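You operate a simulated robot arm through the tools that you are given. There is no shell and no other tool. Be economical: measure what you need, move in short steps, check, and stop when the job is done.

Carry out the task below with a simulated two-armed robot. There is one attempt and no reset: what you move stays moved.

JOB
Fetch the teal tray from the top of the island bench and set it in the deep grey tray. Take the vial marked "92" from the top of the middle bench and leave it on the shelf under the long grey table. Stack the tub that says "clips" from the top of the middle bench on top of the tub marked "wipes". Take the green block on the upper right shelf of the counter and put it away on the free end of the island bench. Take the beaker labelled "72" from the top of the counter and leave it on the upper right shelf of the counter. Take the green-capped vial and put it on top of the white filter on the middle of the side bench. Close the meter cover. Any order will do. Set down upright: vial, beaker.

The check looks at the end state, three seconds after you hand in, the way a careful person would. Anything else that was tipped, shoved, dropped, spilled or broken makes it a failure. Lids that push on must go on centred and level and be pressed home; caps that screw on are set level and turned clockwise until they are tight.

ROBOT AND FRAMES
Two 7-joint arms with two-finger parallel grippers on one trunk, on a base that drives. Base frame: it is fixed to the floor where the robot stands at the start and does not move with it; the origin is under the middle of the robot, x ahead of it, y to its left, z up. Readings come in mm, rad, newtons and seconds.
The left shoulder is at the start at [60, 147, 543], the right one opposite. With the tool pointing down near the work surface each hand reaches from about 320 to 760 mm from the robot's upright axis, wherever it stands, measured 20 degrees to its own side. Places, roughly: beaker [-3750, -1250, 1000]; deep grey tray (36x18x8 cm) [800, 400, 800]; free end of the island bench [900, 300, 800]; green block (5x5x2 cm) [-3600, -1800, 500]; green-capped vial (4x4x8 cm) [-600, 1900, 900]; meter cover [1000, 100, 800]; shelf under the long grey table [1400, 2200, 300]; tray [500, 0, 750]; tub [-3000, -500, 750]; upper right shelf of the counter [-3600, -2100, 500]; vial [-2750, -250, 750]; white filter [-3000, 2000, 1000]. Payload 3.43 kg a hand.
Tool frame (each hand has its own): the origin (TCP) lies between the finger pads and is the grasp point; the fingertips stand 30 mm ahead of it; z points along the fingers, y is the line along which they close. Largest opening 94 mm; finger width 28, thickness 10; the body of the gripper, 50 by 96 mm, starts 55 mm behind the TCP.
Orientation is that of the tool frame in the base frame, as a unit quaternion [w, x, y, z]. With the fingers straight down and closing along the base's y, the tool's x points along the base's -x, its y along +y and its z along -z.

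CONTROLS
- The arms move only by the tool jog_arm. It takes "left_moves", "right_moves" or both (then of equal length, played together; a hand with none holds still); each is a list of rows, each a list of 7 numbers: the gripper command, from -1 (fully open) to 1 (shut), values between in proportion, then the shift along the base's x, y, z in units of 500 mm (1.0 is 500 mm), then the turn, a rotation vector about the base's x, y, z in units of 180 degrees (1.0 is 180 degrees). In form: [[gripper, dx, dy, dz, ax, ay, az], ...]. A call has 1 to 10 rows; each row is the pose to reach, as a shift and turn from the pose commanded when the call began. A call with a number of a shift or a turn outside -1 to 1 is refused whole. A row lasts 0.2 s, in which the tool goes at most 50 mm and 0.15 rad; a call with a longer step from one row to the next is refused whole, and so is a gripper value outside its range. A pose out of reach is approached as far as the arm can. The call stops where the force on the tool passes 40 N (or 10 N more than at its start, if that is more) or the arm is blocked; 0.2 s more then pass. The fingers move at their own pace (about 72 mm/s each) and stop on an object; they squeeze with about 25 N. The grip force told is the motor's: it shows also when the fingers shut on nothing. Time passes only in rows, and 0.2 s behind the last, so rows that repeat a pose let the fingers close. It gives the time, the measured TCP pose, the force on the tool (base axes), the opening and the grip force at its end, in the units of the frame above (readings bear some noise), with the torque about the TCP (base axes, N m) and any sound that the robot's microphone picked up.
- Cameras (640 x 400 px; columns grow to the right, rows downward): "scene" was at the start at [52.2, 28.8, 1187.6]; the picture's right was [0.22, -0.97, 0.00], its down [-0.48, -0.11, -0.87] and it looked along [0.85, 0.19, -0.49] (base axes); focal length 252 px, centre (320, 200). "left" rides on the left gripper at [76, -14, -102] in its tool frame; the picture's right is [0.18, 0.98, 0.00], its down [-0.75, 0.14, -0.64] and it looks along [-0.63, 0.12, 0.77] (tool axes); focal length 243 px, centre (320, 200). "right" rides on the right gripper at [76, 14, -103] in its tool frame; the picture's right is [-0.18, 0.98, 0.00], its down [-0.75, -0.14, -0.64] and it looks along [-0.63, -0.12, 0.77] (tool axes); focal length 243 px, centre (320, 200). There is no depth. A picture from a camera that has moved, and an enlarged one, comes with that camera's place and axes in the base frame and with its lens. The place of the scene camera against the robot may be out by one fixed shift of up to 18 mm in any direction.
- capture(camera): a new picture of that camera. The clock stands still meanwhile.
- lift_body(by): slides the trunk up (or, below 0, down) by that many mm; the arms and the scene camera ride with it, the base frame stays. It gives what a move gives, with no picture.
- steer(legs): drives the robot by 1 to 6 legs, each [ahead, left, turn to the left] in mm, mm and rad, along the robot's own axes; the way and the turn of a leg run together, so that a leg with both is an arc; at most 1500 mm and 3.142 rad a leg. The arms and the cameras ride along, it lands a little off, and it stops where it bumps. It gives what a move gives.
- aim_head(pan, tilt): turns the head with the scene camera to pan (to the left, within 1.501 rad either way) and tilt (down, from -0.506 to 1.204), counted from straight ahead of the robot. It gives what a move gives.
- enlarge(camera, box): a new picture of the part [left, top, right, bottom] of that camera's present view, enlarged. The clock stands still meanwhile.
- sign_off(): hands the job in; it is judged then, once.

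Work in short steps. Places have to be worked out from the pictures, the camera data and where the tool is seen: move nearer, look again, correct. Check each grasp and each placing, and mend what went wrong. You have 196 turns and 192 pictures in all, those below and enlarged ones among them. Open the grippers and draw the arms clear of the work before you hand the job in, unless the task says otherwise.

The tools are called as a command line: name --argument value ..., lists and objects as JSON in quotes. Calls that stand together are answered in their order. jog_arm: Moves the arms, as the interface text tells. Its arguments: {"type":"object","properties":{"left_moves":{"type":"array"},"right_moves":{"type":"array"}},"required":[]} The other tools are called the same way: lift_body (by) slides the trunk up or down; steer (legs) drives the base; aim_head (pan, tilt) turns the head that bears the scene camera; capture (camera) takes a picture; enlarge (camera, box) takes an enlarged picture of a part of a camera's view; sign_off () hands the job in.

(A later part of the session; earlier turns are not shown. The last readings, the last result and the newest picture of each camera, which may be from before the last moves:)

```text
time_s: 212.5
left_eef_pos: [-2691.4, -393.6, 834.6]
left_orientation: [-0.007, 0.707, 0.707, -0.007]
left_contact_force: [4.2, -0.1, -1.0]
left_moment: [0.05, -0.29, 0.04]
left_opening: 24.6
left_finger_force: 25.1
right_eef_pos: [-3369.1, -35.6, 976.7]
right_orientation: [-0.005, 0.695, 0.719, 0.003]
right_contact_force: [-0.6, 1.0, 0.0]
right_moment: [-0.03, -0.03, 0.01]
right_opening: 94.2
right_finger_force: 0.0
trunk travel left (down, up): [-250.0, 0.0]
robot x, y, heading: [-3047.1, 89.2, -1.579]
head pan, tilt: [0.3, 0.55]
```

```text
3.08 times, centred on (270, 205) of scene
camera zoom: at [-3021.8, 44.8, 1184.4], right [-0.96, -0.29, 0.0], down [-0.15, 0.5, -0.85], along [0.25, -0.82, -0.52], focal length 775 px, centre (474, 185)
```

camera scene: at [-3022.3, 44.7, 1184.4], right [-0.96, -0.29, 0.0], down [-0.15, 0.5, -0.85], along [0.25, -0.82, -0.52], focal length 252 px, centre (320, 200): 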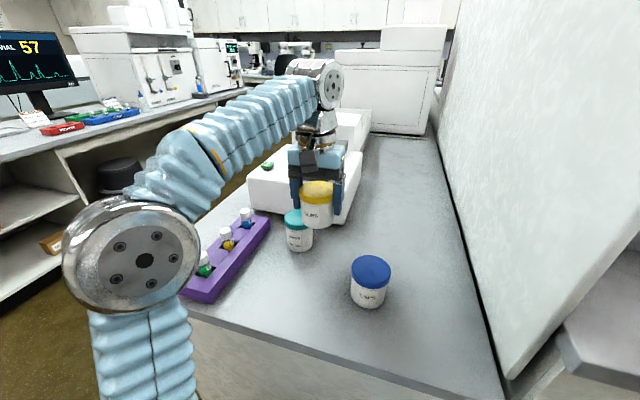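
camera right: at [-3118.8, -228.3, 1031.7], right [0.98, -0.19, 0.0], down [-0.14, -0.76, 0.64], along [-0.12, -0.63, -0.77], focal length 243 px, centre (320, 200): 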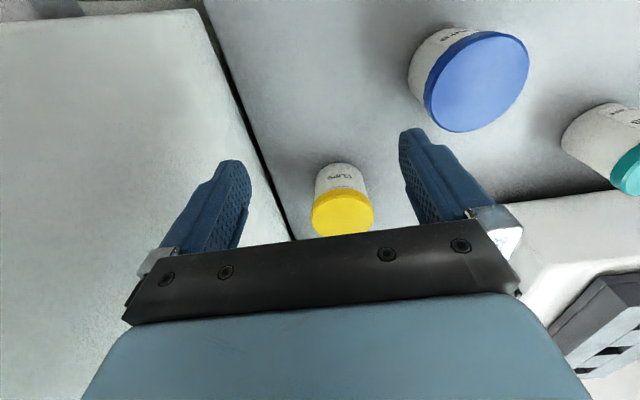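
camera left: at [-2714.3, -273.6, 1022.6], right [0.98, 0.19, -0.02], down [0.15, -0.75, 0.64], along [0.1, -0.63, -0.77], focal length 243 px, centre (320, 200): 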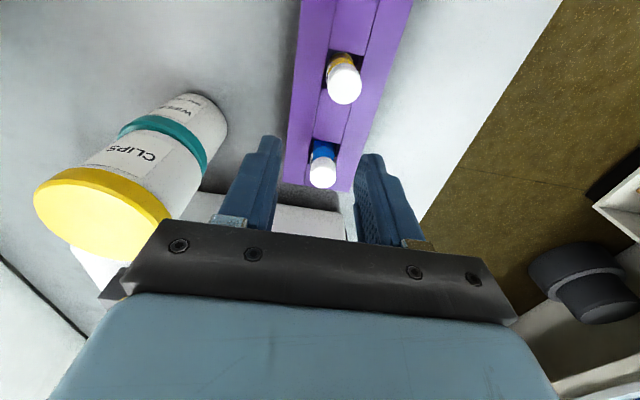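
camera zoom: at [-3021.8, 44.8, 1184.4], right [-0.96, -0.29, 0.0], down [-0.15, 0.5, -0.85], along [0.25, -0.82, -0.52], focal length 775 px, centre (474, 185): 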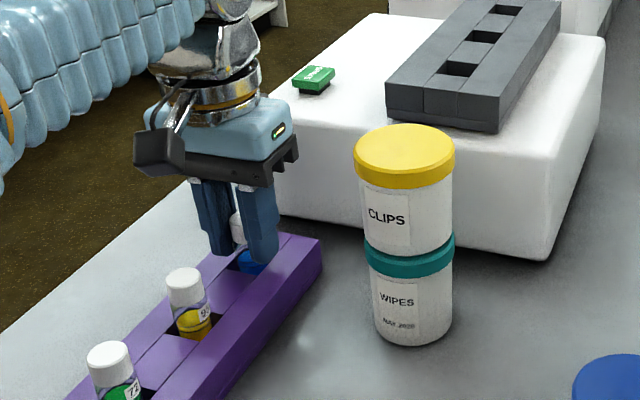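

Gripped (24.6 mm). I lift straight up out of the rack and check.

jog_arm --left_moves '[[1, 0, 0, 0.03, 0, 0, 0], [1, 0, 0, 0.08, 0, 0, 0], [1, 0, 0, 0.15, 0, 0, 0], [1, 0, 0.02, 0.18, 0, 0, 0], [1, 0, 0.1, 0.22, 0, 0, 0], [1, 0, 0.19, 0.24, 0, 0, 0], [1, 0, 0.28, 0.25, 0, 0, 0], [1, 0, 0.36, 0.26, 0, 0, 0]]'

capture --camera "scene"

```text
time_s: 214.3
left_eef_pos: [-2693.7, -210.7, 966.6]
left_orientation: [-0.006, 0.707, 0.708, -0.007]
left_contact_force: [0.4, -0.9, 0.3]
left_moment: [0.01, 0.03, 0.02]
left_opening: 24.6
left_finger_force: 25.3
right_eef_pos: [-3369.5, -34.7, 976.1]
right_orientation: [-0.004, 0.695, 0.719, 0.002]
right_contact_force: [-0.1, 0.8, 0.2]
right_moment: [0.03, 0.03, -0.02]
right_opening: 94.0
right_finger_force: 0.1
trunk travel left (down, up): [-250.0, 0.0]
robot x, y, heading: [-3041.8, 92.8, -1.574]
head pan, tilt: [0.3, 0.55]
```

```text
76 pictures are left
camera scene: at [-3022.3, 44.6, 1184.4], right [-0.96, -0.29, 0.0], down [-0.15, 0.5, -0.85], along [0.25, -0.82, -0.52], focal length 252 px, centre (320, 200)
```

scene: 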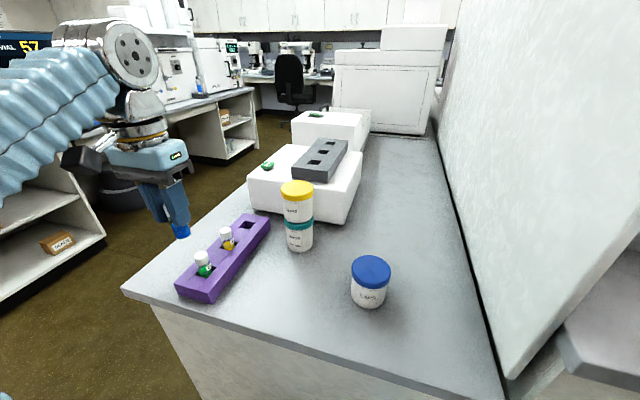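

Vial 92 is in the left hand. I back away and turn right to look for the counter.

steer --legs '[[-300, 0, 0], [0, 0, -0.8]]'

aim_head --pan 0.1 --tilt 0.3

capture --camera "scene"

```text
time_s: 218.4
left_eef_pos: [-3019.4, -69.1, 967.2]
left_orientation: [-0.009, 0.928, 0.372, -0.005]
left_contact_force: [-0.3, -0.4, -0.1]
left_moment: [-0.03, 0.01, 0.02]
left_opening: 24.8
left_finger_force: 25.5
right_eef_pos: [-3359.5, 542.1, 976.1]
right_orientation: [-0.003, 0.922, 0.387, 0.004]
right_contact_force: [0.9, -0.1, -0.2]
right_moment: [-0.02, 0.0, -0.04]
right_opening: 94.4
right_finger_force: 0.1
trunk travel left (down, up): [-250.0, 0.0]
robot x, y, heading: [-3038.2, 394.8, -2.386]
head pan, tilt: [0.3, 0.55]
```

```text
time_s: 219.2
left_eef_pos: [-3020.4, -68.9, 966.7]
left_orientation: [-0.009, 0.928, 0.372, -0.005]
left_contact_force: [0.2, -0.1, -1.7]
left_moment: [-0.02, 0.03, -0.02]
left_opening: 24.6
left_finger_force: 24.9
right_eef_pos: [-3359.5, 541.9, 976.8]
right_orientation: [-0.002, 0.922, 0.387, 0.004]
right_contact_force: [0.1, -0.5, -0.5]
right_moment: [0.0, -0.02, -0.03]
right_opening: 93.8
right_finger_force: 0.0
trunk travel left (down, up): [-250.0, 0.0]
robot x, y, heading: [-3043.6, 392.5, -2.383]
head pan, tilt: [0.099, 0.3]
```

```text
75 pictures are left
camera scene: at [-3086.2, 352.0, 1207.3], right [-0.76, 0.66, 0.0], down [0.19, 0.22, -0.96], along [-0.63, -0.72, -0.3], focal length 252 px, centre (320, 200)
```

scene: 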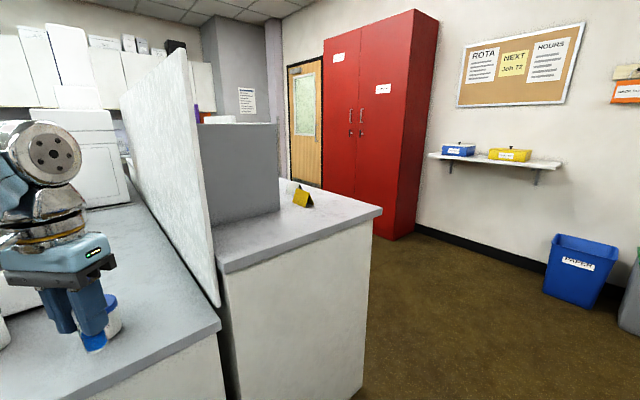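

The counter seems to be the far side of this double bench, facing −x. I turn to face +x, reverse into the aisle beyond the bench's end, and look.

steer --legs '[[0, 0, 2.383], [-1450, 0, 0], [0, -900, 0]]'

aim_head --pan -0.3 --tilt 0.35

capture --camera "scene"

```text
time_s: 236.4
left_eef_pos: [-4167.4, -161.9, 967.2]
left_orientation: [0.001, -0.014, 1.0, -0.01]
left_contact_force: [0.3, 0.2, -0.5]
left_moment: [-0.02, -0.03, 0.01]
left_opening: 24.5
left_finger_force: 24.4
right_eef_pos: [-4323.5, -842.4, 977.3]
right_orientation: [-0.005, -0.031, 1.0, -0.001]
right_contact_force: [-0.8, -0.8, -0.6]
right_moment: [-0.02, 0.03, 0.04]
right_opening: 94.1
right_finger_force: 0.1
trunk travel left (down, up): [-250.0, 0.0]
robot x, y, heading: [-4459.6, -519.3, 0.022]
head pan, tilt: [0.099, 0.3]
```

```text
time_s: 237.2
left_eef_pos: [-4165.9, -161.8, 967.4]
left_orientation: [0.002, -0.014, 1.0, -0.01]
left_contact_force: [0.4, 0.0, -0.1]
left_moment: [0.0, 0.01, 0.0]
left_opening: 24.2
left_finger_force: 25.1
right_eef_pos: [-4323.3, -842.9, 976.2]
right_orientation: [-0.005, -0.032, 0.999, -0.001]
right_contact_force: [0.9, -0.1, 0.1]
right_moment: [0.0, 0.01, 0.0]
right_opening: 94.2
right_finger_force: 0.0
trunk travel left (down, up): [-250.0, 0.0]
robot x, y, heading: [-4463.9, -517.6, 0.021]
head pan, tilt: [-0.3, 0.351]
```

```text
74 pictures are left
camera scene: at [-4407.5, -536.4, 1202.7], right [-0.27, -0.96, 0.0], down [-0.33, 0.09, -0.94], along [0.9, -0.26, -0.34], focal length 252 px, centre (320, 200)
```

scene: 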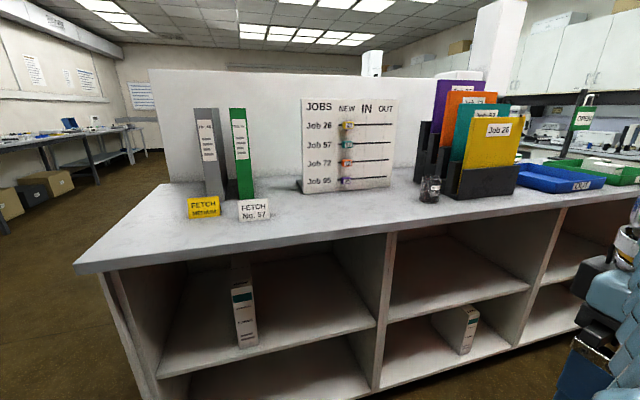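

This is the counter, with open shelves below. I strafe further right by 850 mm.

steer --legs '[[0, -850, -0.02]]'

capture --camera "scene"

```text
time_s: 241.7
left_eef_pos: [-4147.2, -1010.1, 965.2]
left_orientation: [0.001, -0.011, 1.0, -0.01]
left_contact_force: [-0.5, -0.7, -0.2]
left_moment: [0.02, -0.03, -0.02]
left_opening: 24.2
left_finger_force: 25.0
right_eef_pos: [-4311.1, -1690.7, 977.3]
right_orientation: [-0.005, -0.027, 1.0, -0.001]
right_contact_force: [-0.3, 0.3, -0.5]
right_moment: [-0.02, -0.01, -0.03]
right_opening: 94.1
right_finger_force: 0.0
trunk travel left (down, up): [-250.0, 0.0]
robot x, y, heading: [-4443.8, -1363.2, 0.019]
head pan, tilt: [-0.3, 0.351]
```

```text
73 pictures are left
camera scene: at [-4391.3, -1383.6, 1202.7], right [-0.28, -0.96, 0.0], down [-0.33, 0.1, -0.94], along [0.9, -0.26, -0.34], focal length 252 px, centre (320, 200)
```

scene: 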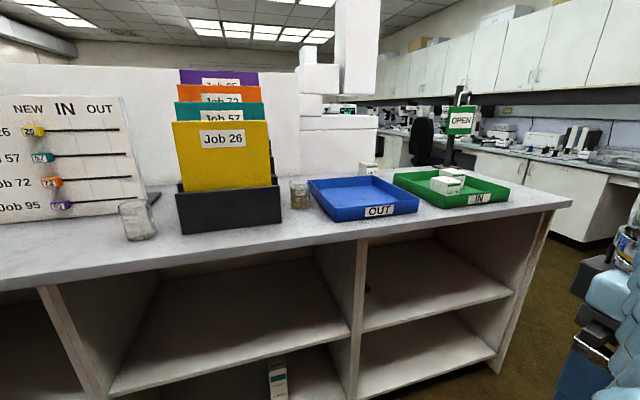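

enlarge --camera "scene" --box '[90, 160, 330, 260]'

enlarge --camera "scene" --box '[350, 210, 540, 390]'

```text
2.67 times, centred on (210, 210) of scene
camera zoom: at [-4391.3, -1383.6, 1202.7], right [-0.28, -0.96, 0.0], down [-0.33, 0.1, -0.94], along [0.9, -0.26, -0.34], focal length 672 px, centre (613, 173)
```

zoom: 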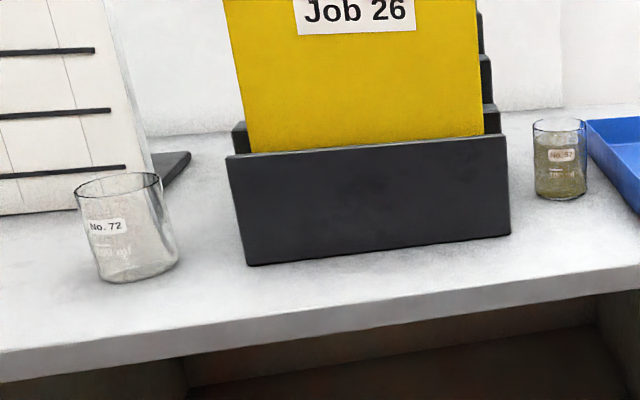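

```text
2.22 times, centred on (445, 300) of scene
camera zoom: at [-4391.3, -1383.6, 1202.7], right [-0.28, -0.96, 0.0], down [-0.33, 0.1, -0.94], along [0.9, -0.26, -0.34], focal length 560 px, centre (42, -22)
```

zoom: 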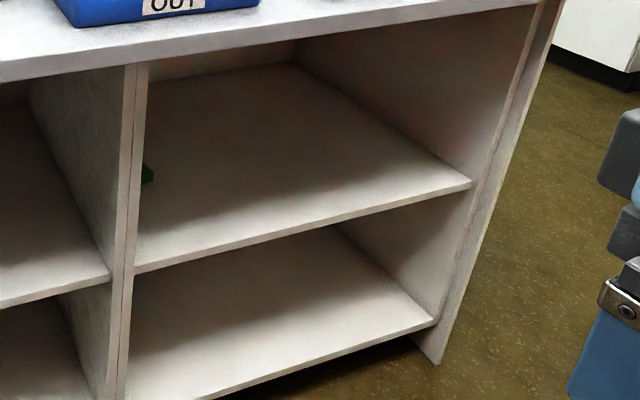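

Beaker "No. 72" stands at about [−3740, −1117] on the counter (top z≈905); the green block lies at the left end of the upper right shelf (shelf z≈570). I move to be in front of the beaker.

steer --legs '[[100, 390, -0.02]]'

jog_arm --right_moves '[[-1, 0.03, 0.08, 0, 0, 0, 0], [-1, 0.08, 0.15, 0, 0, 0, 0], [-1, 0.13, 0.22, 0, 0, -0.04, 0], [-1, 0.18, 0.28, 0, 0, -0.08, 0], [-1, 0.22, 0.33, 0, 0, -0.12, 0], [-1, 0.24, 0.36, 0, 0, -0.16, 0], [-1, 0.24, 0.36, 0, 0, -0.2, 0], [-1, 0.24, 0.36, 0, 0, -0.24, 0], [-1, 0.24, 0.36, 0, 0, -0.28, 0]]'

capture --camera "scene"

```text
time_s: 244.2
left_eef_pos: [-4043.2, -629.2, 966.1]
left_orientation: [0.001, 0.0, 1.0, -0.01]
left_contact_force: [0.0, 0.4, -1.0]
left_moment: [0.01, 0.0, 0.01]
left_opening: 24.2
left_finger_force: 25.1
right_eef_pos: [-4218.9, -1305.6, 975.6]
right_orientation: [-0.005, -0.016, 1.0, -0.002]
right_contact_force: [-1.1, -0.8, 0.1]
right_moment: [-0.01, 0.0, 0.04]
right_opening: 94.1
right_finger_force: 0.1
trunk travel left (down, up): [-250.0, 0.0]
robot x, y, heading: [-4350.4, -980.4, -0.005]
head pan, tilt: [-0.3, 0.351]
```

```text
time_s: 246.2
left_eef_pos: [-4042.7, -629.3, 967.1]
left_orientation: [0.001, 0.0, 1.0, -0.01]
left_contact_force: [0.5, 0.2, 0.1]
left_moment: [0.02, 0.02, -0.03]
left_opening: 24.1
left_finger_force: 24.5
right_eef_pos: [-4098.7, -1125.2, 976.2]
right_orientation: [0.42, -0.016, 0.907, -0.007]
right_contact_force: [0.0, -0.1, 1.4]
right_moment: [0.02, -0.02, 0.0]
right_opening: 93.9
right_finger_force: 0.1
right hand out of reach, approached as far as the arm can: row 1, 2
trunk travel left (down, up): [-250.0, 0.0]
robot x, y, heading: [-4345.9, -977.4, -0.01]
head pan, tilt: [-0.3, 0.351]
```

```text
70 pictures are left
camera scene: at [-4293.7, -997.4, 1202.7], right [-0.3, -0.95, 0.0], down [-0.33, 0.1, -0.94], along [0.9, -0.28, -0.34], focal length 252 px, centre (320, 200)
```

scene: 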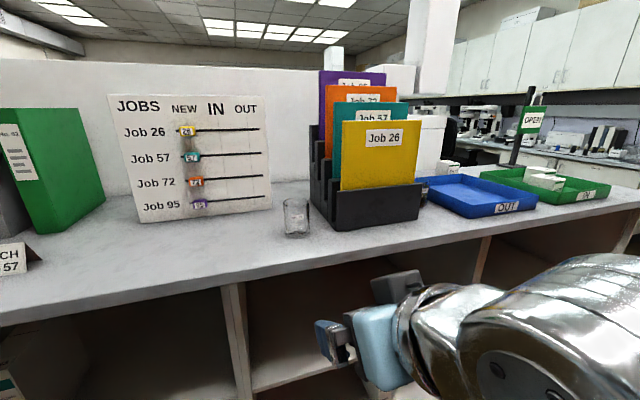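

The hand is pitched 40° below horizontal. The beaker stands near [−3728, −1114], about 68 mm wide, top z≈993. I move the hand forward toward it and use its camera.

jog_arm --right_moves '[[-0.85, 0.08, 0.004, -0.005, 0, 0, 0], [-0.85, 0.16, 0.008, -0.01, 0, 0, 0], [-0.85, 0.24, 0.012, -0.015, 0, 0, 0], [-0.85, 0.32, 0.016, -0.02, 0, 0, 0], [-0.85, 0.4, 0.02, -0.025, 0, 0, 0]]'

capture --camera "right"

capture --camera "scene"

```text
time_s: 247.4
left_eef_pos: [-4042.8, -630.8, 966.7]
left_orientation: [0.001, -0.001, 1.0, -0.01]
left_contact_force: [0.6, -0.5, -1.1]
left_moment: [-0.02, -0.04, -0.01]
left_opening: 24.2
left_finger_force: 25.1
right_eef_pos: [-3898.4, -1116.8, 963.9]
right_orientation: [0.421, -0.015, 0.907, -0.007]
right_contact_force: [0.0, 0.5, 0.7]
right_moment: [-0.03, 0.04, -0.01]
right_opening: 87.4
right_finger_force: 0.0
trunk travel left (down, up): [-250.0, 0.0]
robot x, y, heading: [-4344.5, -980.1, -0.01]
head pan, tilt: [-0.3, 0.351]
```

```text
69 pictures are left
camera right: at [-4025.9, -1103.7, 972.2], right [0.1, 0.99, 0.12], down [0.0, -0.12, 0.99], along [1.0, -0.1, -0.01], focal length 243 px, centre (320, 200)
```

right: 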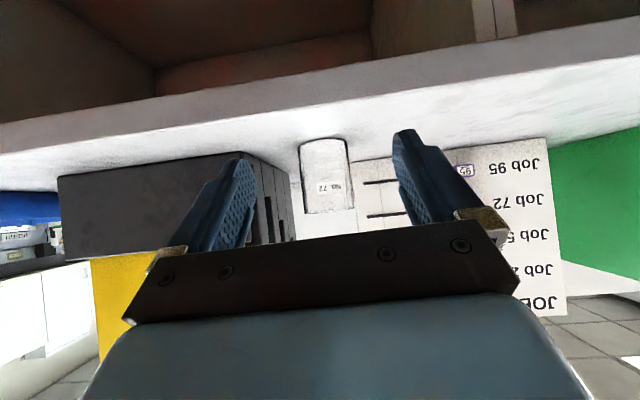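

```text
68 pictures are left
camera scene: at [-4294.1, -997.4, 1202.6], right [-0.3, -0.95, 0.0], down [-0.33, 0.1, -0.94], along [0.9, -0.28, -0.34], focal length 252 px, centre (320, 200)
```

scene: 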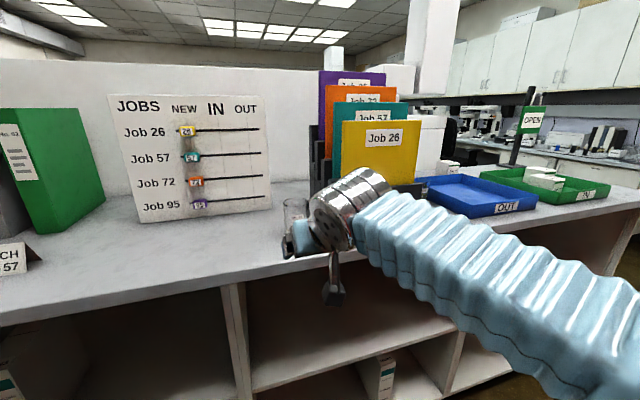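

Beaker axis about [−3732, −1125], ~57–65 mm wide. I advance so that it is between the fingers, then check.

jog_arm --right_moves '[[-0.85, 0.05, -0.016, -0.01, 0, 0, 0], [-0.85, 0.12, -0.016, -0.02, 0, 0, 0], [-0.85, 0.2, -0.016, -0.028, 0, 0, 0], [-0.85, 0.27, -0.016, -0.028, 0, 0, 0]]'

capture --camera "right"

```text
time_s: 248.4
left_eef_pos: [-4040.5, -629.5, 966.8]
left_orientation: [0.001, 0.0, 1.0, -0.01]
left_contact_force: [-0.1, -0.3, 0.2]
left_moment: [-0.05, 0.0, 0.01]
left_opening: 24.4
left_finger_force: 24.9
right_eef_pos: [-3762.1, -1122.9, 950.8]
right_orientation: [0.421, -0.013, 0.907, -0.009]
right_contact_force: [-0.3, 0.6, -0.1]
right_moment: [-0.03, -0.02, -0.01]
right_opening: 86.8
right_finger_force: 0.1
trunk travel left (down, up): [-250.0, 0.0]
robot x, y, heading: [-4345.5, -979.8, -0.008]
head pan, tilt: [-0.3, 0.351]
```

```text
67 pictures are left
camera right: at [-3890.1, -1109.5, 958.3], right [0.1, 0.99, 0.11], down [0.0, -0.11, 0.99], along [0.99, -0.1, -0.01], focal length 243 px, centre (320, 200)
```

right: 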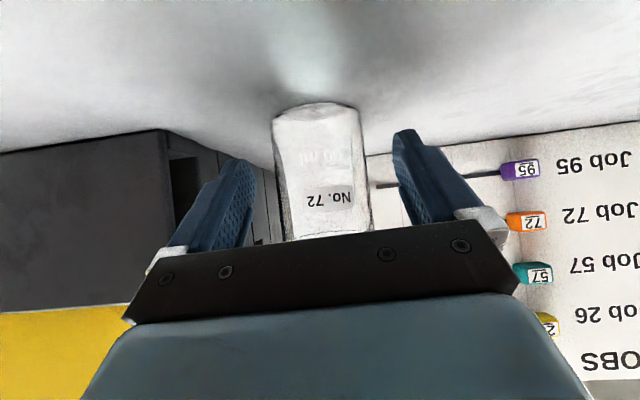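

Beaker is centred between the fingers. I advance the last 38 mm and close.

jog_arm --right_moves '[[-0.85, 0.04, 0, 0, 0, 0, 0], [-0.85, 0.076, 0, 0, 0, 0, 0], [0.2, 0.076, 0, 0, 0, 0, 0], [1, 0.076, 0, 0, 0, 0, 0], [1, 0.076, 0, 0, 0, 0, 0]]'

capture --camera "right"

```text
time_s: 249.6
left_eef_pos: [-4041.9, -630.0, 966.5]
left_orientation: [0.0, 0.0, 1.0, -0.01]
left_contact_force: [-0.8, -0.4, -0.7]
left_moment: [-0.01, 0.02, 0.0]
left_opening: 24.2
left_finger_force: 25.3
right_eef_pos: [-3724.8, -1124.0, 951.3]
right_orientation: [0.421, -0.015, 0.907, -0.008]
right_contact_force: [-0.3, 0.3, 1.9]
right_moment: [0.11, -0.04, 0.01]
right_opening: 65.6
right_finger_force: 25.2
trunk travel left (down, up): [-250.0, 0.0]
robot x, y, heading: [-4348.0, -976.4, -0.008]
head pan, tilt: [-0.3, 0.351]
```

```text
66 pictures are left
camera right: at [-3852.6, -1110.0, 958.6], right [0.1, 0.99, 0.12], down [0.0, -0.12, 0.99], along [0.99, -0.1, -0.01], focal length 243 px, centre (320, 200)
```

right: 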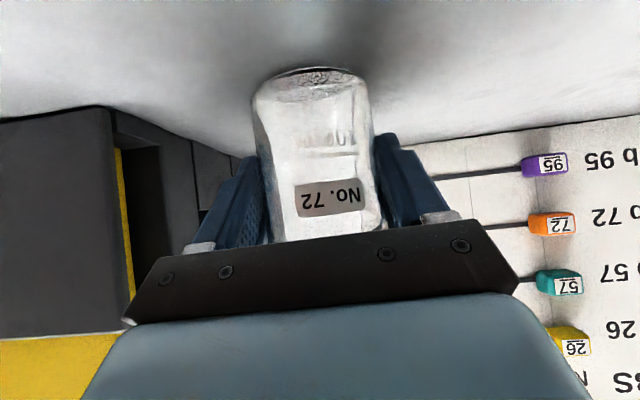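

Gripped at 65.6 mm. I lift 40 mm and withdraw from the counter.

jog_arm --right_moves '[[1, 0, 0, 0.04, 0, 0, 0], [1, 0, 0, 0.08, 0, 0, 0], [1, -0.07, 0, 0.08, 0, 0, 0], [1, -0.16, 0, 0.08, 0, 0, 0], [1, -0.25, 0, 0.08, 0, 0, 0], [1, -0.34, 0, 0.08, 0, 0, 0], [1, -0.43, 0, 0.08, 0, 0, 0], [1, -0.52, 0, 0.08, 0, 0, 0], [1, -0.6, 0, 0.08, 0, 0, 0]]'

steer --legs '[[0, -940, 0]]'

aim_head --pan -0.1 --tilt 0.75

capture --camera "scene"

```text
time_s: 251.6
left_eef_pos: [-4042.9, -630.3, 967.2]
left_orientation: [0.001, 0.0, 1.0, -0.01]
left_contact_force: [-0.5, 0.0, -0.4]
left_moment: [0.01, 0.02, 0.0]
left_opening: 24.1
left_finger_force: 24.8
right_eef_pos: [-4026.9, -1121.8, 988.3]
right_orientation: [0.421, -0.015, 0.907, -0.008]
right_contact_force: [-0.1, 0.6, -1.6]
right_moment: [-0.02, 0.02, 0.02]
right_opening: 65.1
right_finger_force: 25.1
trunk travel left (down, up): [-250.0, 0.0]
robot x, y, heading: [-4345.2, -977.0, -0.012]
head pan, tilt: [-0.3, 0.351]
```

```text
time_s: 256.5
left_eef_pos: [-4048.2, -1563.7, 967.5]
left_orientation: [0.001, 0.001, 1.0, -0.009]
left_contact_force: [0.1, -0.3, -0.6]
left_moment: [-0.02, 0.0, 0.02]
left_opening: 24.3
left_finger_force: 24.7
right_eef_pos: [-4033.3, -2056.1, 989.5]
right_orientation: [0.421, -0.014, 0.907, -0.008]
right_contact_force: [-0.2, 0.2, -0.4]
right_moment: [-0.01, -0.01, 0.02]
right_opening: 64.8
right_finger_force: 25.1
trunk travel left (down, up): [-250.0, 0.0]
robot x, y, heading: [-4354.3, -1911.5, -0.007]
head pan, tilt: [-0.3, 0.351]
```

```text
time_s: 257.4
left_eef_pos: [-4048.6, -1564.5, 966.0]
left_orientation: [0.0, 0.0, 1.0, -0.01]
left_contact_force: [0.1, 0.6, -0.1]
left_moment: [0.0, 0.03, 0.0]
left_opening: 24.1
left_finger_force: 25.7
right_eef_pos: [-4032.8, -2057.3, 990.1]
right_orientation: [0.421, -0.014, 0.907, -0.007]
right_contact_force: [-1.2, -0.4, -0.5]
right_moment: [-0.01, 0.02, -0.01]
right_opening: 64.9
right_finger_force: 24.7
trunk travel left (down, up): [-250.0, 0.0]
robot x, y, heading: [-4353.6, -1910.6, -0.009]
head pan, tilt: [-0.099, 0.75]
```

```text
65 pictures are left
camera scene: at [-4306.5, -1911.9, 1167.1], right [-0.11, -0.99, 0.0], down [-0.68, 0.07, -0.73], along [0.73, -0.08, -0.68], focal length 252 px, centre (320, 200)
```

scene: 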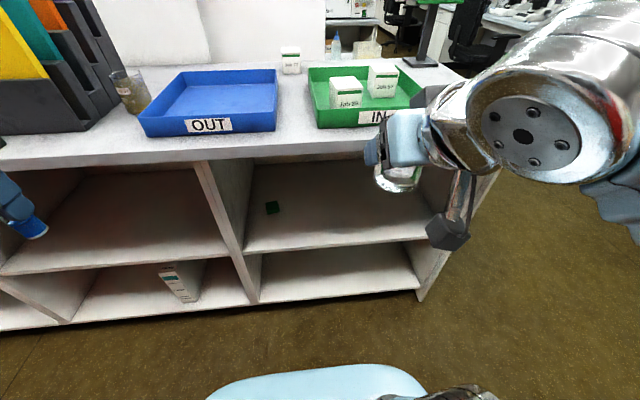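

The shelf is well visible: block near [−3705, −1820], shelf front edge x≈−3880, z≈570. I lower the trunk 250 mm to bring the beaker down to shelf height.

lift_body --by -250

aim_head --pan -0.2 --tilt 0.55

capture --camera "scene"

```text
time_s: 260.0
left_eef_pos: [-4048.1, -1563.8, 716.6]
left_orientation: [0.001, 0.001, 1.0, -0.009]
left_contact_force: [0.1, -0.1, -0.9]
left_moment: [0.01, -0.01, 0.01]
left_opening: 24.4
left_finger_force: 25.1
right_eef_pos: [-4032.8, -2057.0, 740.2]
right_orientation: [0.421, -0.014, 0.907, -0.008]
right_contact_force: [0.1, 0.0, -1.4]
right_moment: [-0.01, -0.01, 0.0]
right_opening: 64.4
right_finger_force: 25.2
trunk travel left (down, up): [0.0, 250.0]
robot x, y, heading: [-4355.1, -1908.8, -0.01]
head pan, tilt: [-0.099, 0.75]
```

```text
time_s: 260.7
left_eef_pos: [-4048.7, -1563.7, 717.1]
left_orientation: [0.001, 0.001, 1.0, -0.01]
left_contact_force: [0.1, -0.6, -0.3]
left_moment: [0.02, -0.01, 0.03]
left_opening: 24.1
left_finger_force: 24.8
right_eef_pos: [-4032.9, -2056.1, 740.1]
right_orientation: [0.421, -0.014, 0.907, -0.008]
right_contact_force: [-0.1, -0.7, -1.4]
right_moment: [-0.03, -0.01, 0.03]
right_opening: 64.7
right_finger_force: 24.5
trunk travel left (down, up): [0.0, 250.0]
robot x, y, heading: [-4348.9, -1910.9, -0.008]
head pan, tilt: [-0.201, 0.55]
```

```text
64 pictures are left
camera scene: at [-4301.1, -1921.5, 934.3], right [-0.21, -0.98, 0.0], down [-0.51, 0.11, -0.85], along [0.83, -0.18, -0.52], focal length 252 px, centre (320, 200)
```

scene: 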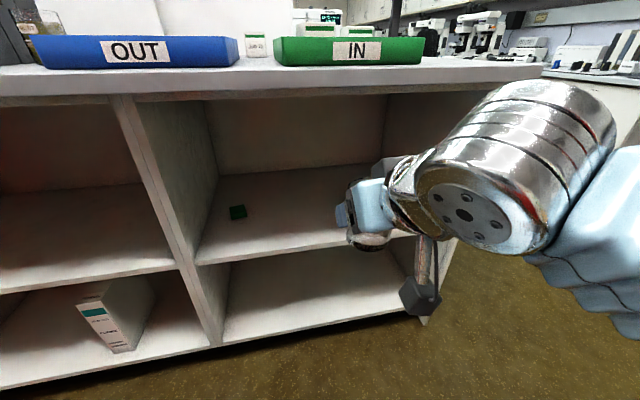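

My height estimates for the shelf disagree, so I look more carefully: an enlarged scene view and the right wrist camera.

enlarge --camera "scene" --box '[100, 80, 460, 330]'

capture --camera "right"

```text
1.60 times, centred on (280, 205) of scene
camera zoom: at [-4301.1, -1921.5, 934.3], right [-0.21, -0.98, 0.0], down [-0.51, 0.11, -0.85], along [0.83, -0.18, -0.52], focal length 403 px, centre (384, 192)
```

zoom: 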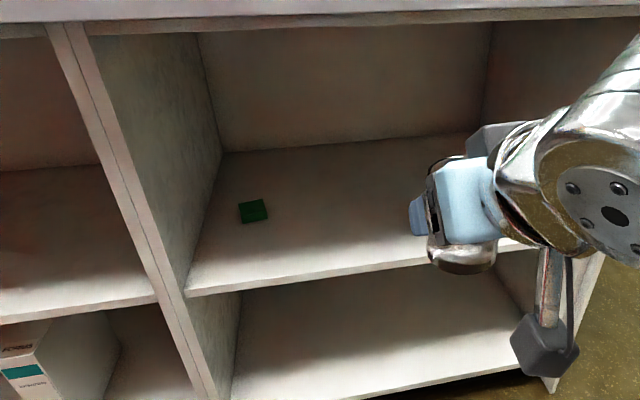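

```text
62 pictures are left
camera right: at [-4161.1, -2043.2, 747.9], right [0.1, 0.99, 0.11], down [0.0, -0.12, 0.99], along [0.99, -0.1, -0.01], focal length 243 px, centre (320, 200)
```

right: 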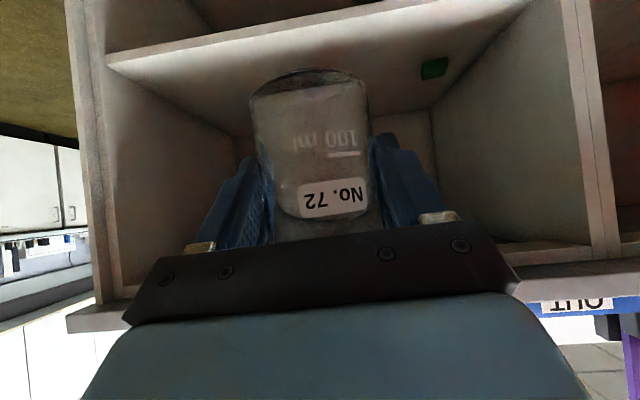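

Triangulating several views suggests the shelf edge is recessed (x≈−3770, z≈450). To settle it I lower the right hand 110 mm in front of the counter and look again with its camera.

jog_arm --right_moves '[[1, 0, 0, -0.08, 0, 0, 0], [1, 0, 0, -0.16, 0, 0, 0], [1, 0, 0, -0.22, 0, 0, 0]]'

capture --camera "right"

```text
time_s: 261.5
left_eef_pos: [-4047.2, -1565.2, 717.4]
left_orientation: [0.0, 0.001, 1.0, -0.009]
left_contact_force: [-0.3, 0.0, -0.6]
left_moment: [0.0, 0.0, 0.0]
left_opening: 24.1
left_finger_force: 25.5
right_eef_pos: [-4033.4, -2056.0, 631.4]
right_orientation: [0.421, -0.014, 0.907, -0.008]
right_contact_force: [1.3, 1.1, -0.6]
right_moment: [0.02, 0.03, -0.03]
right_opening: 64.6
right_finger_force: 24.9
trunk travel left (down, up): [0.0, 250.0]
robot x, y, heading: [-4356.8, -1915.0, -0.009]
head pan, tilt: [-0.201, 0.55]
```

```text
61 pictures are left
camera right: at [-4162.4, -2042.3, 638.8], right [0.1, 0.99, 0.11], down [0.0, -0.12, 0.99], along [0.99, -0.1, -0.01], focal length 243 px, centre (320, 200)
```

right: 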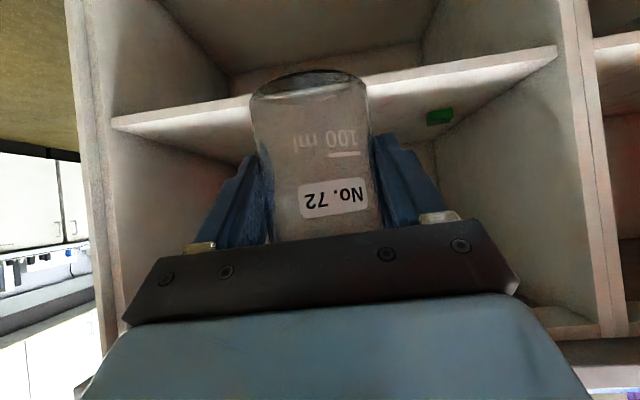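

The two wrist views fix it: shelf top z≈467, front edge x≈−3805, block at about [−3600, −1811]. I lower the beaker to a 30 mm clearance and reach in.

jog_arm --right_moves '[[1, 0, 0, -0.09, 0, 0, 0], [1, 0, 0, -0.17, 0, 0, 0], [1, 0.09, 0, -0.17, 0, 0, 0], [1, 0.18, 0, -0.17, 0, 0, 0], [1, 0.27, 0, -0.17, 0, 0, 0], [1, 0.36, 0, -0.17, 0, 0, 0], [1, 0.45, 0, -0.17, 0, 0, 0]]'

capture --camera "right"

capture --camera "scene"

```text
time_s: 263.1
left_eef_pos: [-4048.0, -1563.8, 716.6]
left_orientation: [0.001, 0.001, 1.0, -0.009]
left_contact_force: [0.6, 0.4, 0.3]
left_moment: [0.03, -0.03, 0.01]
left_opening: 24.2
left_finger_force: 25.0
right_eef_pos: [-3808.8, -2057.3, 546.7]
right_orientation: [0.421, -0.014, 0.907, -0.007]
right_contact_force: [-0.7, 0.3, -0.7]
right_moment: [-0.01, 0.04, -0.01]
right_opening: 64.8
right_finger_force: 24.8
trunk travel left (down, up): [0.0, 250.0]
robot x, y, heading: [-4351.4, -1908.1, -0.009]
head pan, tilt: [-0.201, 0.55]
```

```text
60 pictures are left
camera right: at [-3935.7, -2044.4, 554.2], right [0.1, 0.99, 0.12], down [0.0, -0.12, 0.99], along [1.0, -0.1, -0.01], focal length 243 px, centre (320, 200)
```

right: 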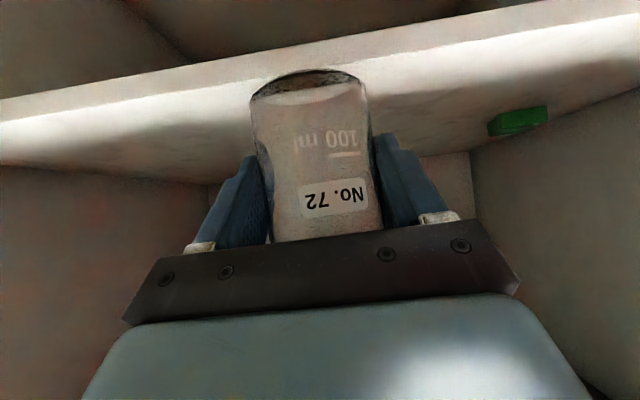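

```text
59 pictures are left
camera scene: at [-4301.2, -1921.9, 934.4], right [-0.21, -0.98, 0.0], down [-0.51, 0.11, -0.85], along [0.83, -0.18, -0.52], focal length 252 px, centre (320, 200)
```

scene: 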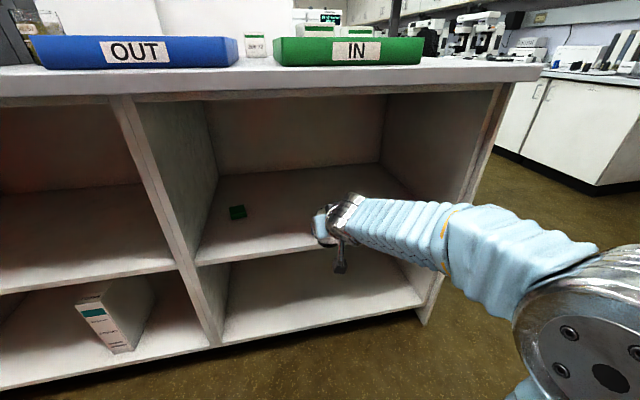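

Clear so far. I advance 125 mm further in, then lower to contact.

jog_arm --right_moves '[[1, 0.08, 0, 0, 0, 0, 0], [1, 0.16, 0, 0, 0, 0, 0], [1, 0.25, 0, 0, 0, 0, 0], [1, 0.25, 0, -0.02, 0, 0, 0], [1, 0.25, 0, -0.04, 0, 0, 0]]'

capture --camera "right"

```text
time_s: 264.3
left_eef_pos: [-4048.3, -1563.8, 716.3]
left_orientation: [0.002, 0.001, 1.0, -0.01]
left_contact_force: [-0.2, 0.7, -0.3]
left_moment: [0.04, -0.03, -0.03]
left_opening: 24.2
left_finger_force: 25.2
right_eef_pos: [-3683.9, -2058.0, 525.8]
right_orientation: [0.422, -0.014, 0.907, -0.008]
right_contact_force: [-0.6, 0.9, -0.3]
right_moment: [-0.02, 0.01, 0.0]
right_opening: 64.3
right_finger_force: 24.5
trunk travel left (down, up): [0.0, 250.0]
robot x, y, heading: [-4349.7, -1912.1, -0.008]
head pan, tilt: [-0.201, 0.55]
```

```text
58 pictures are left
camera right: at [-3811.5, -2044.0, 533.1], right [0.1, 0.99, 0.11], down [0.0, -0.12, 0.99], along [0.99, -0.1, -0.01], focal length 243 px, centre (320, 200)
```

right: 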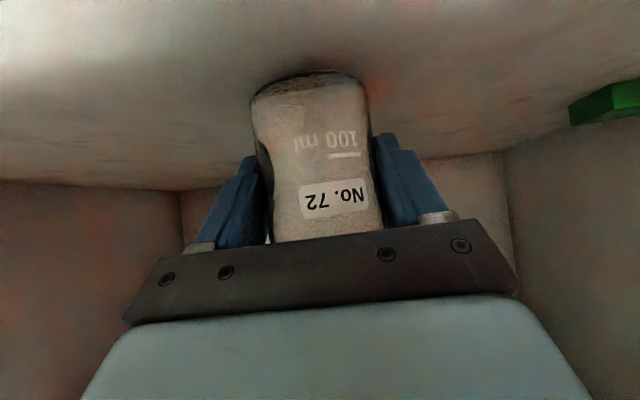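

Inside the shelf. I lower in small steps until the base touches.

jog_arm --right_moves '[[1, 0, 0, -0.008, 0, 0, 0], [1, 0, 0, -0.016, 0, 0, 0], [1, 0, 0, -0.022, 0, 0, 0], [1, 0, 0, -0.028, 0, 0, 0], [1, 0, 0, -0.034, 0, 0, 0]]'

```text
time_s: 265.5
left_eef_pos: [-4049.4, -1563.7, 718.4]
left_orientation: [0.003, 0.001, 1.0, -0.01]
left_contact_force: [0.2, 0.3, -0.5]
left_moment: [0.0, 0.02, 0.0]
left_opening: 24.1
left_finger_force: 24.6
right_eef_pos: [-3683.6, -2056.5, 510.0]
right_orientation: [0.423, -0.014, 0.906, -0.008]
right_contact_force: [-1.9, 0.0, 26.0]
right_moment: [0.6, 0.01, 0.08]
right_opening: 63.7
right_finger_force: 25.0
trunk travel left (down, up): [0.0, 250.0]
robot x, y, heading: [-4352.9, -1915.1, -0.01]
head pan, tilt: [-0.201, 0.55]
```

Contact. I ease 1 mm, open, and draw straight back out.

jog_arm --right_moves '[[1, 0, 0, 0.003, 0, 0, 0], [-0.4, 0, 0, 0.003, 0, 0, 0], [-0.9, 0, 0, 0.003, 0, 0, 0], [-0.9, -0.04, 0, 0.006, 0, 0, 0], [-0.9, -0.1, 0, 0.01, 0, 0, 0], [-0.9, -0.18, 0, 0.02, 0, 0, 0], [-0.9, -0.27, 0, 0.02, 0, 0, 0], [-0.9, -0.36, 0, 0.02, 0, 0, 0], [-0.9, -0.45, 0, 0.02, 0, 0, 0]]'

capture --camera "right"

enlarge --camera "scene" --box '[180, 100, 460, 300]'

```text
time_s: 267.5
left_eef_pos: [-4047.9, -1564.1, 716.1]
left_orientation: [0.001, 0.001, 1.0, -0.009]
left_contact_force: [0.3, 0.4, -0.4]
left_moment: [0.03, 0.05, -0.01]
left_opening: 23.9
left_finger_force: 24.5
right_eef_pos: [-3907.8, -2058.8, 518.0]
right_orientation: [0.421, -0.014, 0.907, -0.008]
right_contact_force: [0.7, -0.3, 0.0]
right_moment: [-0.03, -0.02, -0.01]
right_opening: 89.5
right_finger_force: 0.1
trunk travel left (down, up): [0.0, 250.0]
robot x, y, heading: [-4353.0, -1914.5, -0.006]
head pan, tilt: [-0.201, 0.55]
```

```text
57 pictures are left
camera right: at [-4035.5, -2045.1, 526.2], right [0.1, 0.99, 0.11], down [0.0, -0.12, 0.99], along [0.99, -0.1, -0.01], focal length 243 px, centre (320, 200)
```

right: 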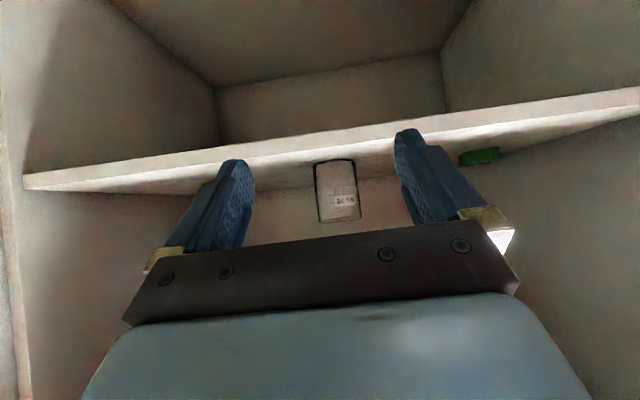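

```text
2.00 times, centred on (320, 200) of scene
camera zoom: at [-4300.8, -1921.5, 934.4], right [-0.21, -0.98, 0.0], down [-0.51, 0.11, -0.85], along [0.83, -0.18, -0.52], focal length 504 px, centre (320, 200)
```

zoom: 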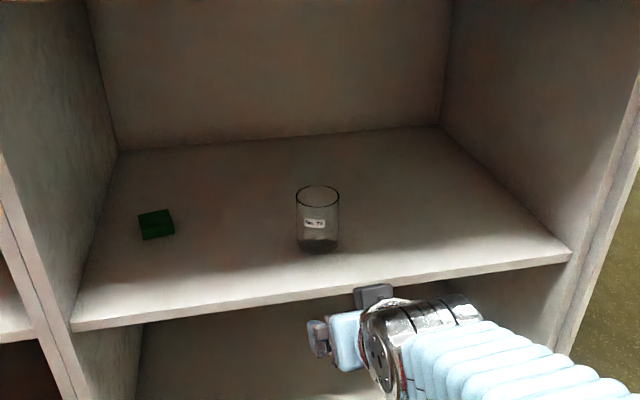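

The beaker stands upright on the shelf. Block centre about [−3577, −1811]. I strafe left 245 mm to line up the right hand and pitch it 10° more.

steer --legs '[[0, 245, 0.008]]'

jog_arm --right_moves '[[-0.6, 0.0, 0.0, 0.03, 0, 0.03, 0], [-0.6, 0.04, 0, 0.05, 0, 0.0556, 0]]'

capture --camera "right"

capture --camera "scene"

```text
time_s: 269.3
left_eef_pos: [-4049.3, -1316.3, 715.6]
left_orientation: [0.001, -0.003, 1.0, -0.01]
left_contact_force: [-0.1, -0.9, -0.5]
left_moment: [0.01, -0.03, -0.01]
left_opening: 24.3
left_finger_force: 25.8
right_eef_pos: [-3903.9, -1808.5, 518.3]
right_orientation: [0.421, -0.017, 0.907, -0.007]
right_contact_force: [0.7, -0.1, 0.2]
right_moment: [0.02, 0.01, -0.01]
right_opening: 89.3
right_finger_force: 0.1
trunk travel left (down, up): [0.0, 250.0]
robot x, y, heading: [-4354.6, -1668.1, -0.003]
head pan, tilt: [-0.201, 0.55]
```

```text
time_s: 269.9
left_eef_pos: [-4049.1, -1315.2, 716.5]
left_orientation: [0.0, -0.003, 1.0, -0.01]
left_contact_force: [-0.6, -0.2, -0.2]
left_moment: [-0.01, -0.01, -0.02]
left_opening: 24.2
left_finger_force: 24.4
right_eef_pos: [-3885.3, -1808.2, 544.6]
right_orientation: [0.34, -0.018, 0.94, -0.005]
right_contact_force: [0.3, 0.1, 0.1]
right_moment: [-0.02, 0.02, -0.04]
right_opening: 75.4
right_finger_force: 0.1
trunk travel left (down, up): [0.0, 250.0]
robot x, y, heading: [-4349.6, -1665.5, 0.002]
head pan, tilt: [-0.201, 0.55]
```

```text
55 pictures are left
camera right: at [-4009.6, -1796.1, 575.1], right [0.11, 0.99, 0.1], down [0.17, -0.12, 0.98], along [0.98, -0.09, -0.18], focal length 243 px, centre (320, 200)
```

right: 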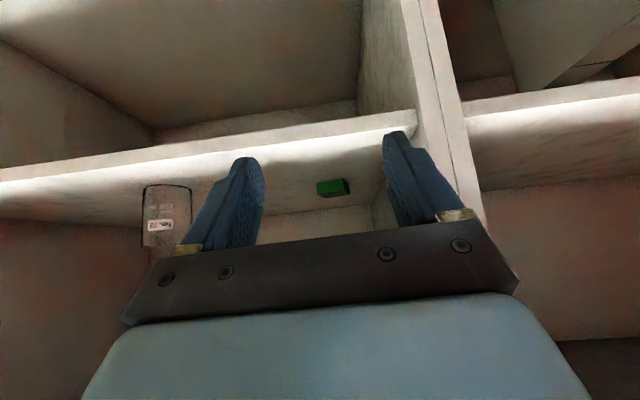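

```text
54 pictures are left
camera scene: at [-4300.0, -1674.7, 934.4], right [-0.2, -0.98, 0.0], down [-0.51, 0.1, -0.85], along [0.84, -0.17, -0.52], focal length 252 px, centre (320, 200)
```

scene: 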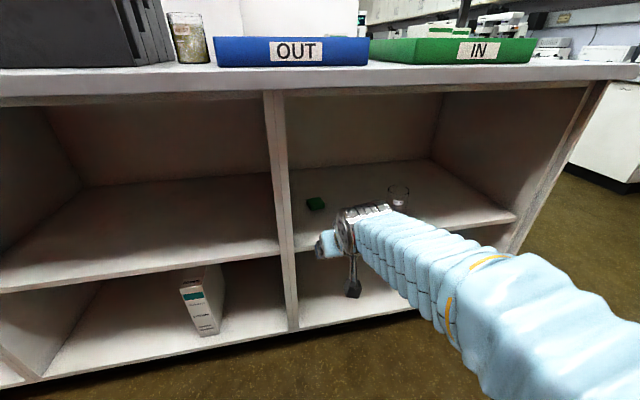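

Block lies straight ahead at [−3575, −1810]. I reach in above it at z≈535.

jog_arm --right_moves '[[-0.6, 0.09, 0, -0.01, 0, 0, 0], [-0.6, 0.18, 0, -0.018, 0, 0, 0], [-0.6, 0.27, 0, -0.018, 0, 0, 0], [-0.6, 0.36, 0, -0.018, 0, 0, 0], [-0.6, 0.45, 0, -0.018, 0, 0, 0], [-0.6, 0.53, -0.003, -0.018, 0, 0, 0]]'

capture --camera "right"

```text
time_s: 271.3
left_eef_pos: [-4048.8, -1315.0, 716.6]
left_orientation: [0.001, -0.002, 1.0, -0.009]
left_contact_force: [0.9, -1.9, -0.2]
left_moment: [-0.07, 0.02, -0.03]
left_opening: 24.4
left_finger_force: 24.9
right_eef_pos: [-3639.4, -1810.3, 534.1]
right_orientation: [0.341, -0.018, 0.94, -0.006]
right_contact_force: [-0.6, 0.0, -0.7]
right_moment: [-0.02, -0.02, -0.02]
right_opening: 75.1
right_finger_force: 0.1
right hand out of reach, approached as far as the arm can: row 6
trunk travel left (down, up): [0.0, 250.0]
robot x, y, heading: [-4348.6, -1663.9, -0.003]
head pan, tilt: [-0.201, 0.55]
```

```text
53 pictures are left
camera right: at [-3763.4, -1797.2, 564.6], right [0.11, 0.99, 0.1], down [0.17, -0.11, 0.98], along [0.98, -0.09, -0.18], focal length 243 px, centre (320, 200)
```

right: 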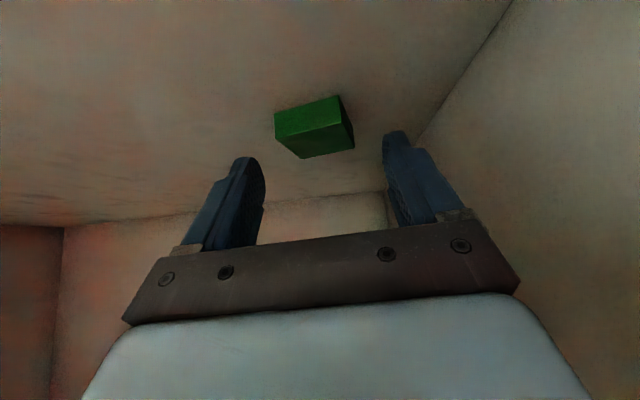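

At the arm's limit; block centre [−3583, −1810]. I drive 52 mm ahead so the hand sits over it.

steer --legs '[[52, 0, 0]]'

jog_arm --right_moves '[[-0.6, 0, 0, -0.03, 0, 0, 0], [-0.6, 0, 0, -0.055, 0, 0, 0]]'

capture --camera "right"

```text
time_s: 272.2
left_eef_pos: [-3999.1, -1315.7, 714.9]
left_orientation: [0.001, -0.003, 1.0, -0.01]
left_contact_force: [-0.6, -0.1, -0.5]
left_moment: [-0.01, -0.02, 0.0]
left_opening: 24.7
left_finger_force: 25.2
right_eef_pos: [-3588.7, -1809.4, 534.3]
right_orientation: [0.34, -0.018, 0.94, -0.005]
right_contact_force: [0.0, -0.6, 0.8]
right_moment: [-0.01, 0.02, 0.01]
right_opening: 74.8
right_finger_force: 0.0
trunk travel left (down, up): [0.0, 250.0]
robot x, y, heading: [-4300.3, -1667.9, -0.004]
head pan, tilt: [-0.201, 0.55]
```

```text
time_s: 272.8
left_eef_pos: [-3998.1, -1315.7, 715.8]
left_orientation: [0.001, -0.003, 1.0, -0.01]
left_contact_force: [-0.1, -0.5, 0.4]
left_moment: [-0.03, -0.01, 0.0]
left_opening: 24.4
left_finger_force: 25.2
right_eef_pos: [-3585.6, -1808.7, 508.4]
right_orientation: [0.34, -0.019, 0.94, -0.004]
right_contact_force: [-0.3, -0.4, 0.1]
right_moment: [0.0, 0.02, 0.0]
right_opening: 75.2
right_finger_force: 0.1
trunk travel left (down, up): [0.0, 250.0]
robot x, y, heading: [-4299.3, -1665.9, -0.0]
head pan, tilt: [-0.201, 0.55]
```

```text
52 pictures are left
camera right: at [-3712.6, -1796.7, 537.5], right [0.11, 0.99, 0.1], down [0.17, -0.11, 0.98], along [0.98, -0.09, -0.18], focal length 243 px, centre (320, 200)
```

right: 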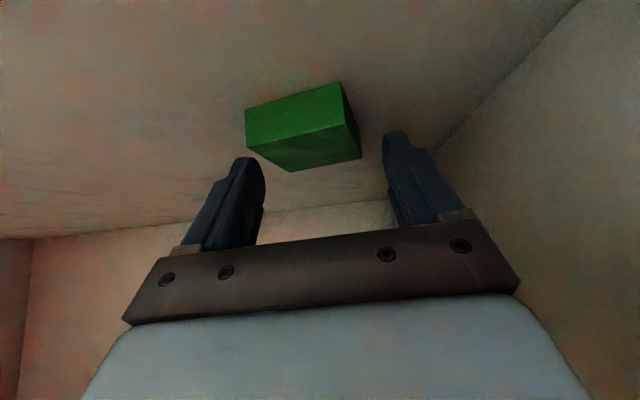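

The block lies between the fingers. I go 8 mm lower, shift 6 mm in −y, and close.

jog_arm --right_moves '[[-0.6, -0.004, -0.012, -0.008, 0, 0, 0], [-0.6, -0.004, -0.012, -0.015, 0, 0, 0], [0.2, -0.004, -0.012, -0.015, 0, 0, 0], [1, -0.004, -0.012, -0.015, 0, 0, 0], [1, -0.004, -0.012, -0.015, 0, 0, 0]]'

capture --camera "right"

```text
time_s: 274.0
left_eef_pos: [-3999.6, -1315.4, 718.0]
left_orientation: [0.001, -0.003, 1.0, -0.009]
left_contact_force: [-0.6, -0.2, -0.6]
left_moment: [0.01, -0.01, 0.01]
left_opening: 24.4
left_finger_force: 25.0
right_eef_pos: [-3589.2, -1815.0, 502.4]
right_orientation: [0.341, -0.017, 0.94, -0.005]
right_contact_force: [2.9, 3.9, 14.4]
right_moment: [0.4, -0.12, -0.03]
right_opening: 47.6
right_finger_force: 25.1
trunk travel left (down, up): [0.0, 250.0]
robot x, y, heading: [-4297.6, -1666.6, -0.002]
head pan, tilt: [-0.201, 0.55]
```

```text
51 pictures are left
camera right: at [-3714.8, -1802.7, 531.9], right [0.11, 0.99, 0.1], down [0.17, -0.11, 0.98], along [0.98, -0.09, -0.18], focal length 243 px, centre (320, 200)
```

right: 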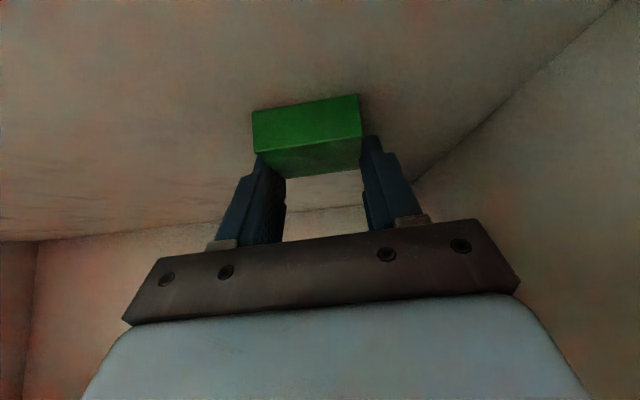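

The block is gripped (47.6 mm) and squared up. I lift it 40 mm and withdraw.

jog_arm --right_moves '[[1, 0, 0, 0.03, 0, 0, 0], [1, -0.02, 0, 0.08, 0, 0, 0], [1, -0.1, 0, 0.08, 0, 0, 0], [1, -0.19, 0, 0.08, 0, 0, 0], [1, -0.28, 0, 0.08, 0, 0, 0], [1, -0.37, 0, 0.08, 0, 0, 0], [1, -0.46, 0, 0.08, 0, 0, 0], [1, -0.55, 0, 0.08, 0, 0, 0], [1, -0.64, 0, 0.08, 0, 0, 0]]'

capture --camera "right"

```text
time_s: 276.0
left_eef_pos: [-3999.5, -1315.8, 715.6]
left_orientation: [0.001, -0.002, 1.0, -0.009]
left_contact_force: [-0.3, -0.3, -0.4]
left_moment: [0.01, 0.0, -0.02]
left_opening: 24.3
left_finger_force: 24.6
right_eef_pos: [-3911.8, -1815.7, 538.6]
right_orientation: [0.34, -0.017, 0.94, -0.005]
right_contact_force: [-0.2, -0.1, -0.8]
right_moment: [-0.01, -0.01, -0.04]
right_opening: 47.7
right_finger_force: 25.0
trunk travel left (down, up): [0.0, 250.0]
robot x, y, heading: [-4302.3, -1664.2, -0.002]
head pan, tilt: [-0.201, 0.55]
```

```text
50 pictures are left
camera right: at [-4036.0, -1803.4, 567.8], right [0.11, 0.99, 0.1], down [0.17, -0.12, 0.98], along [0.98, -0.09, -0.18], focal length 243 px, centre (320, 200)
```

right: 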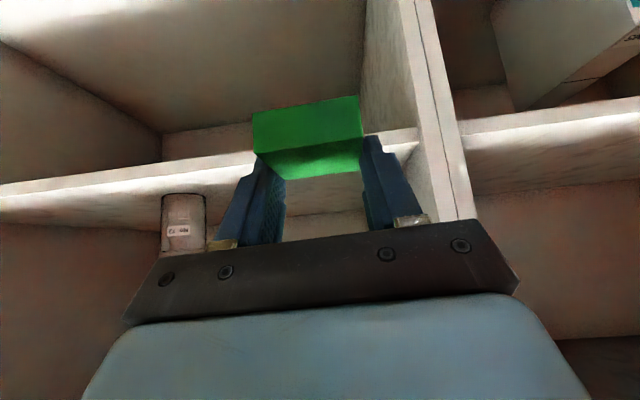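

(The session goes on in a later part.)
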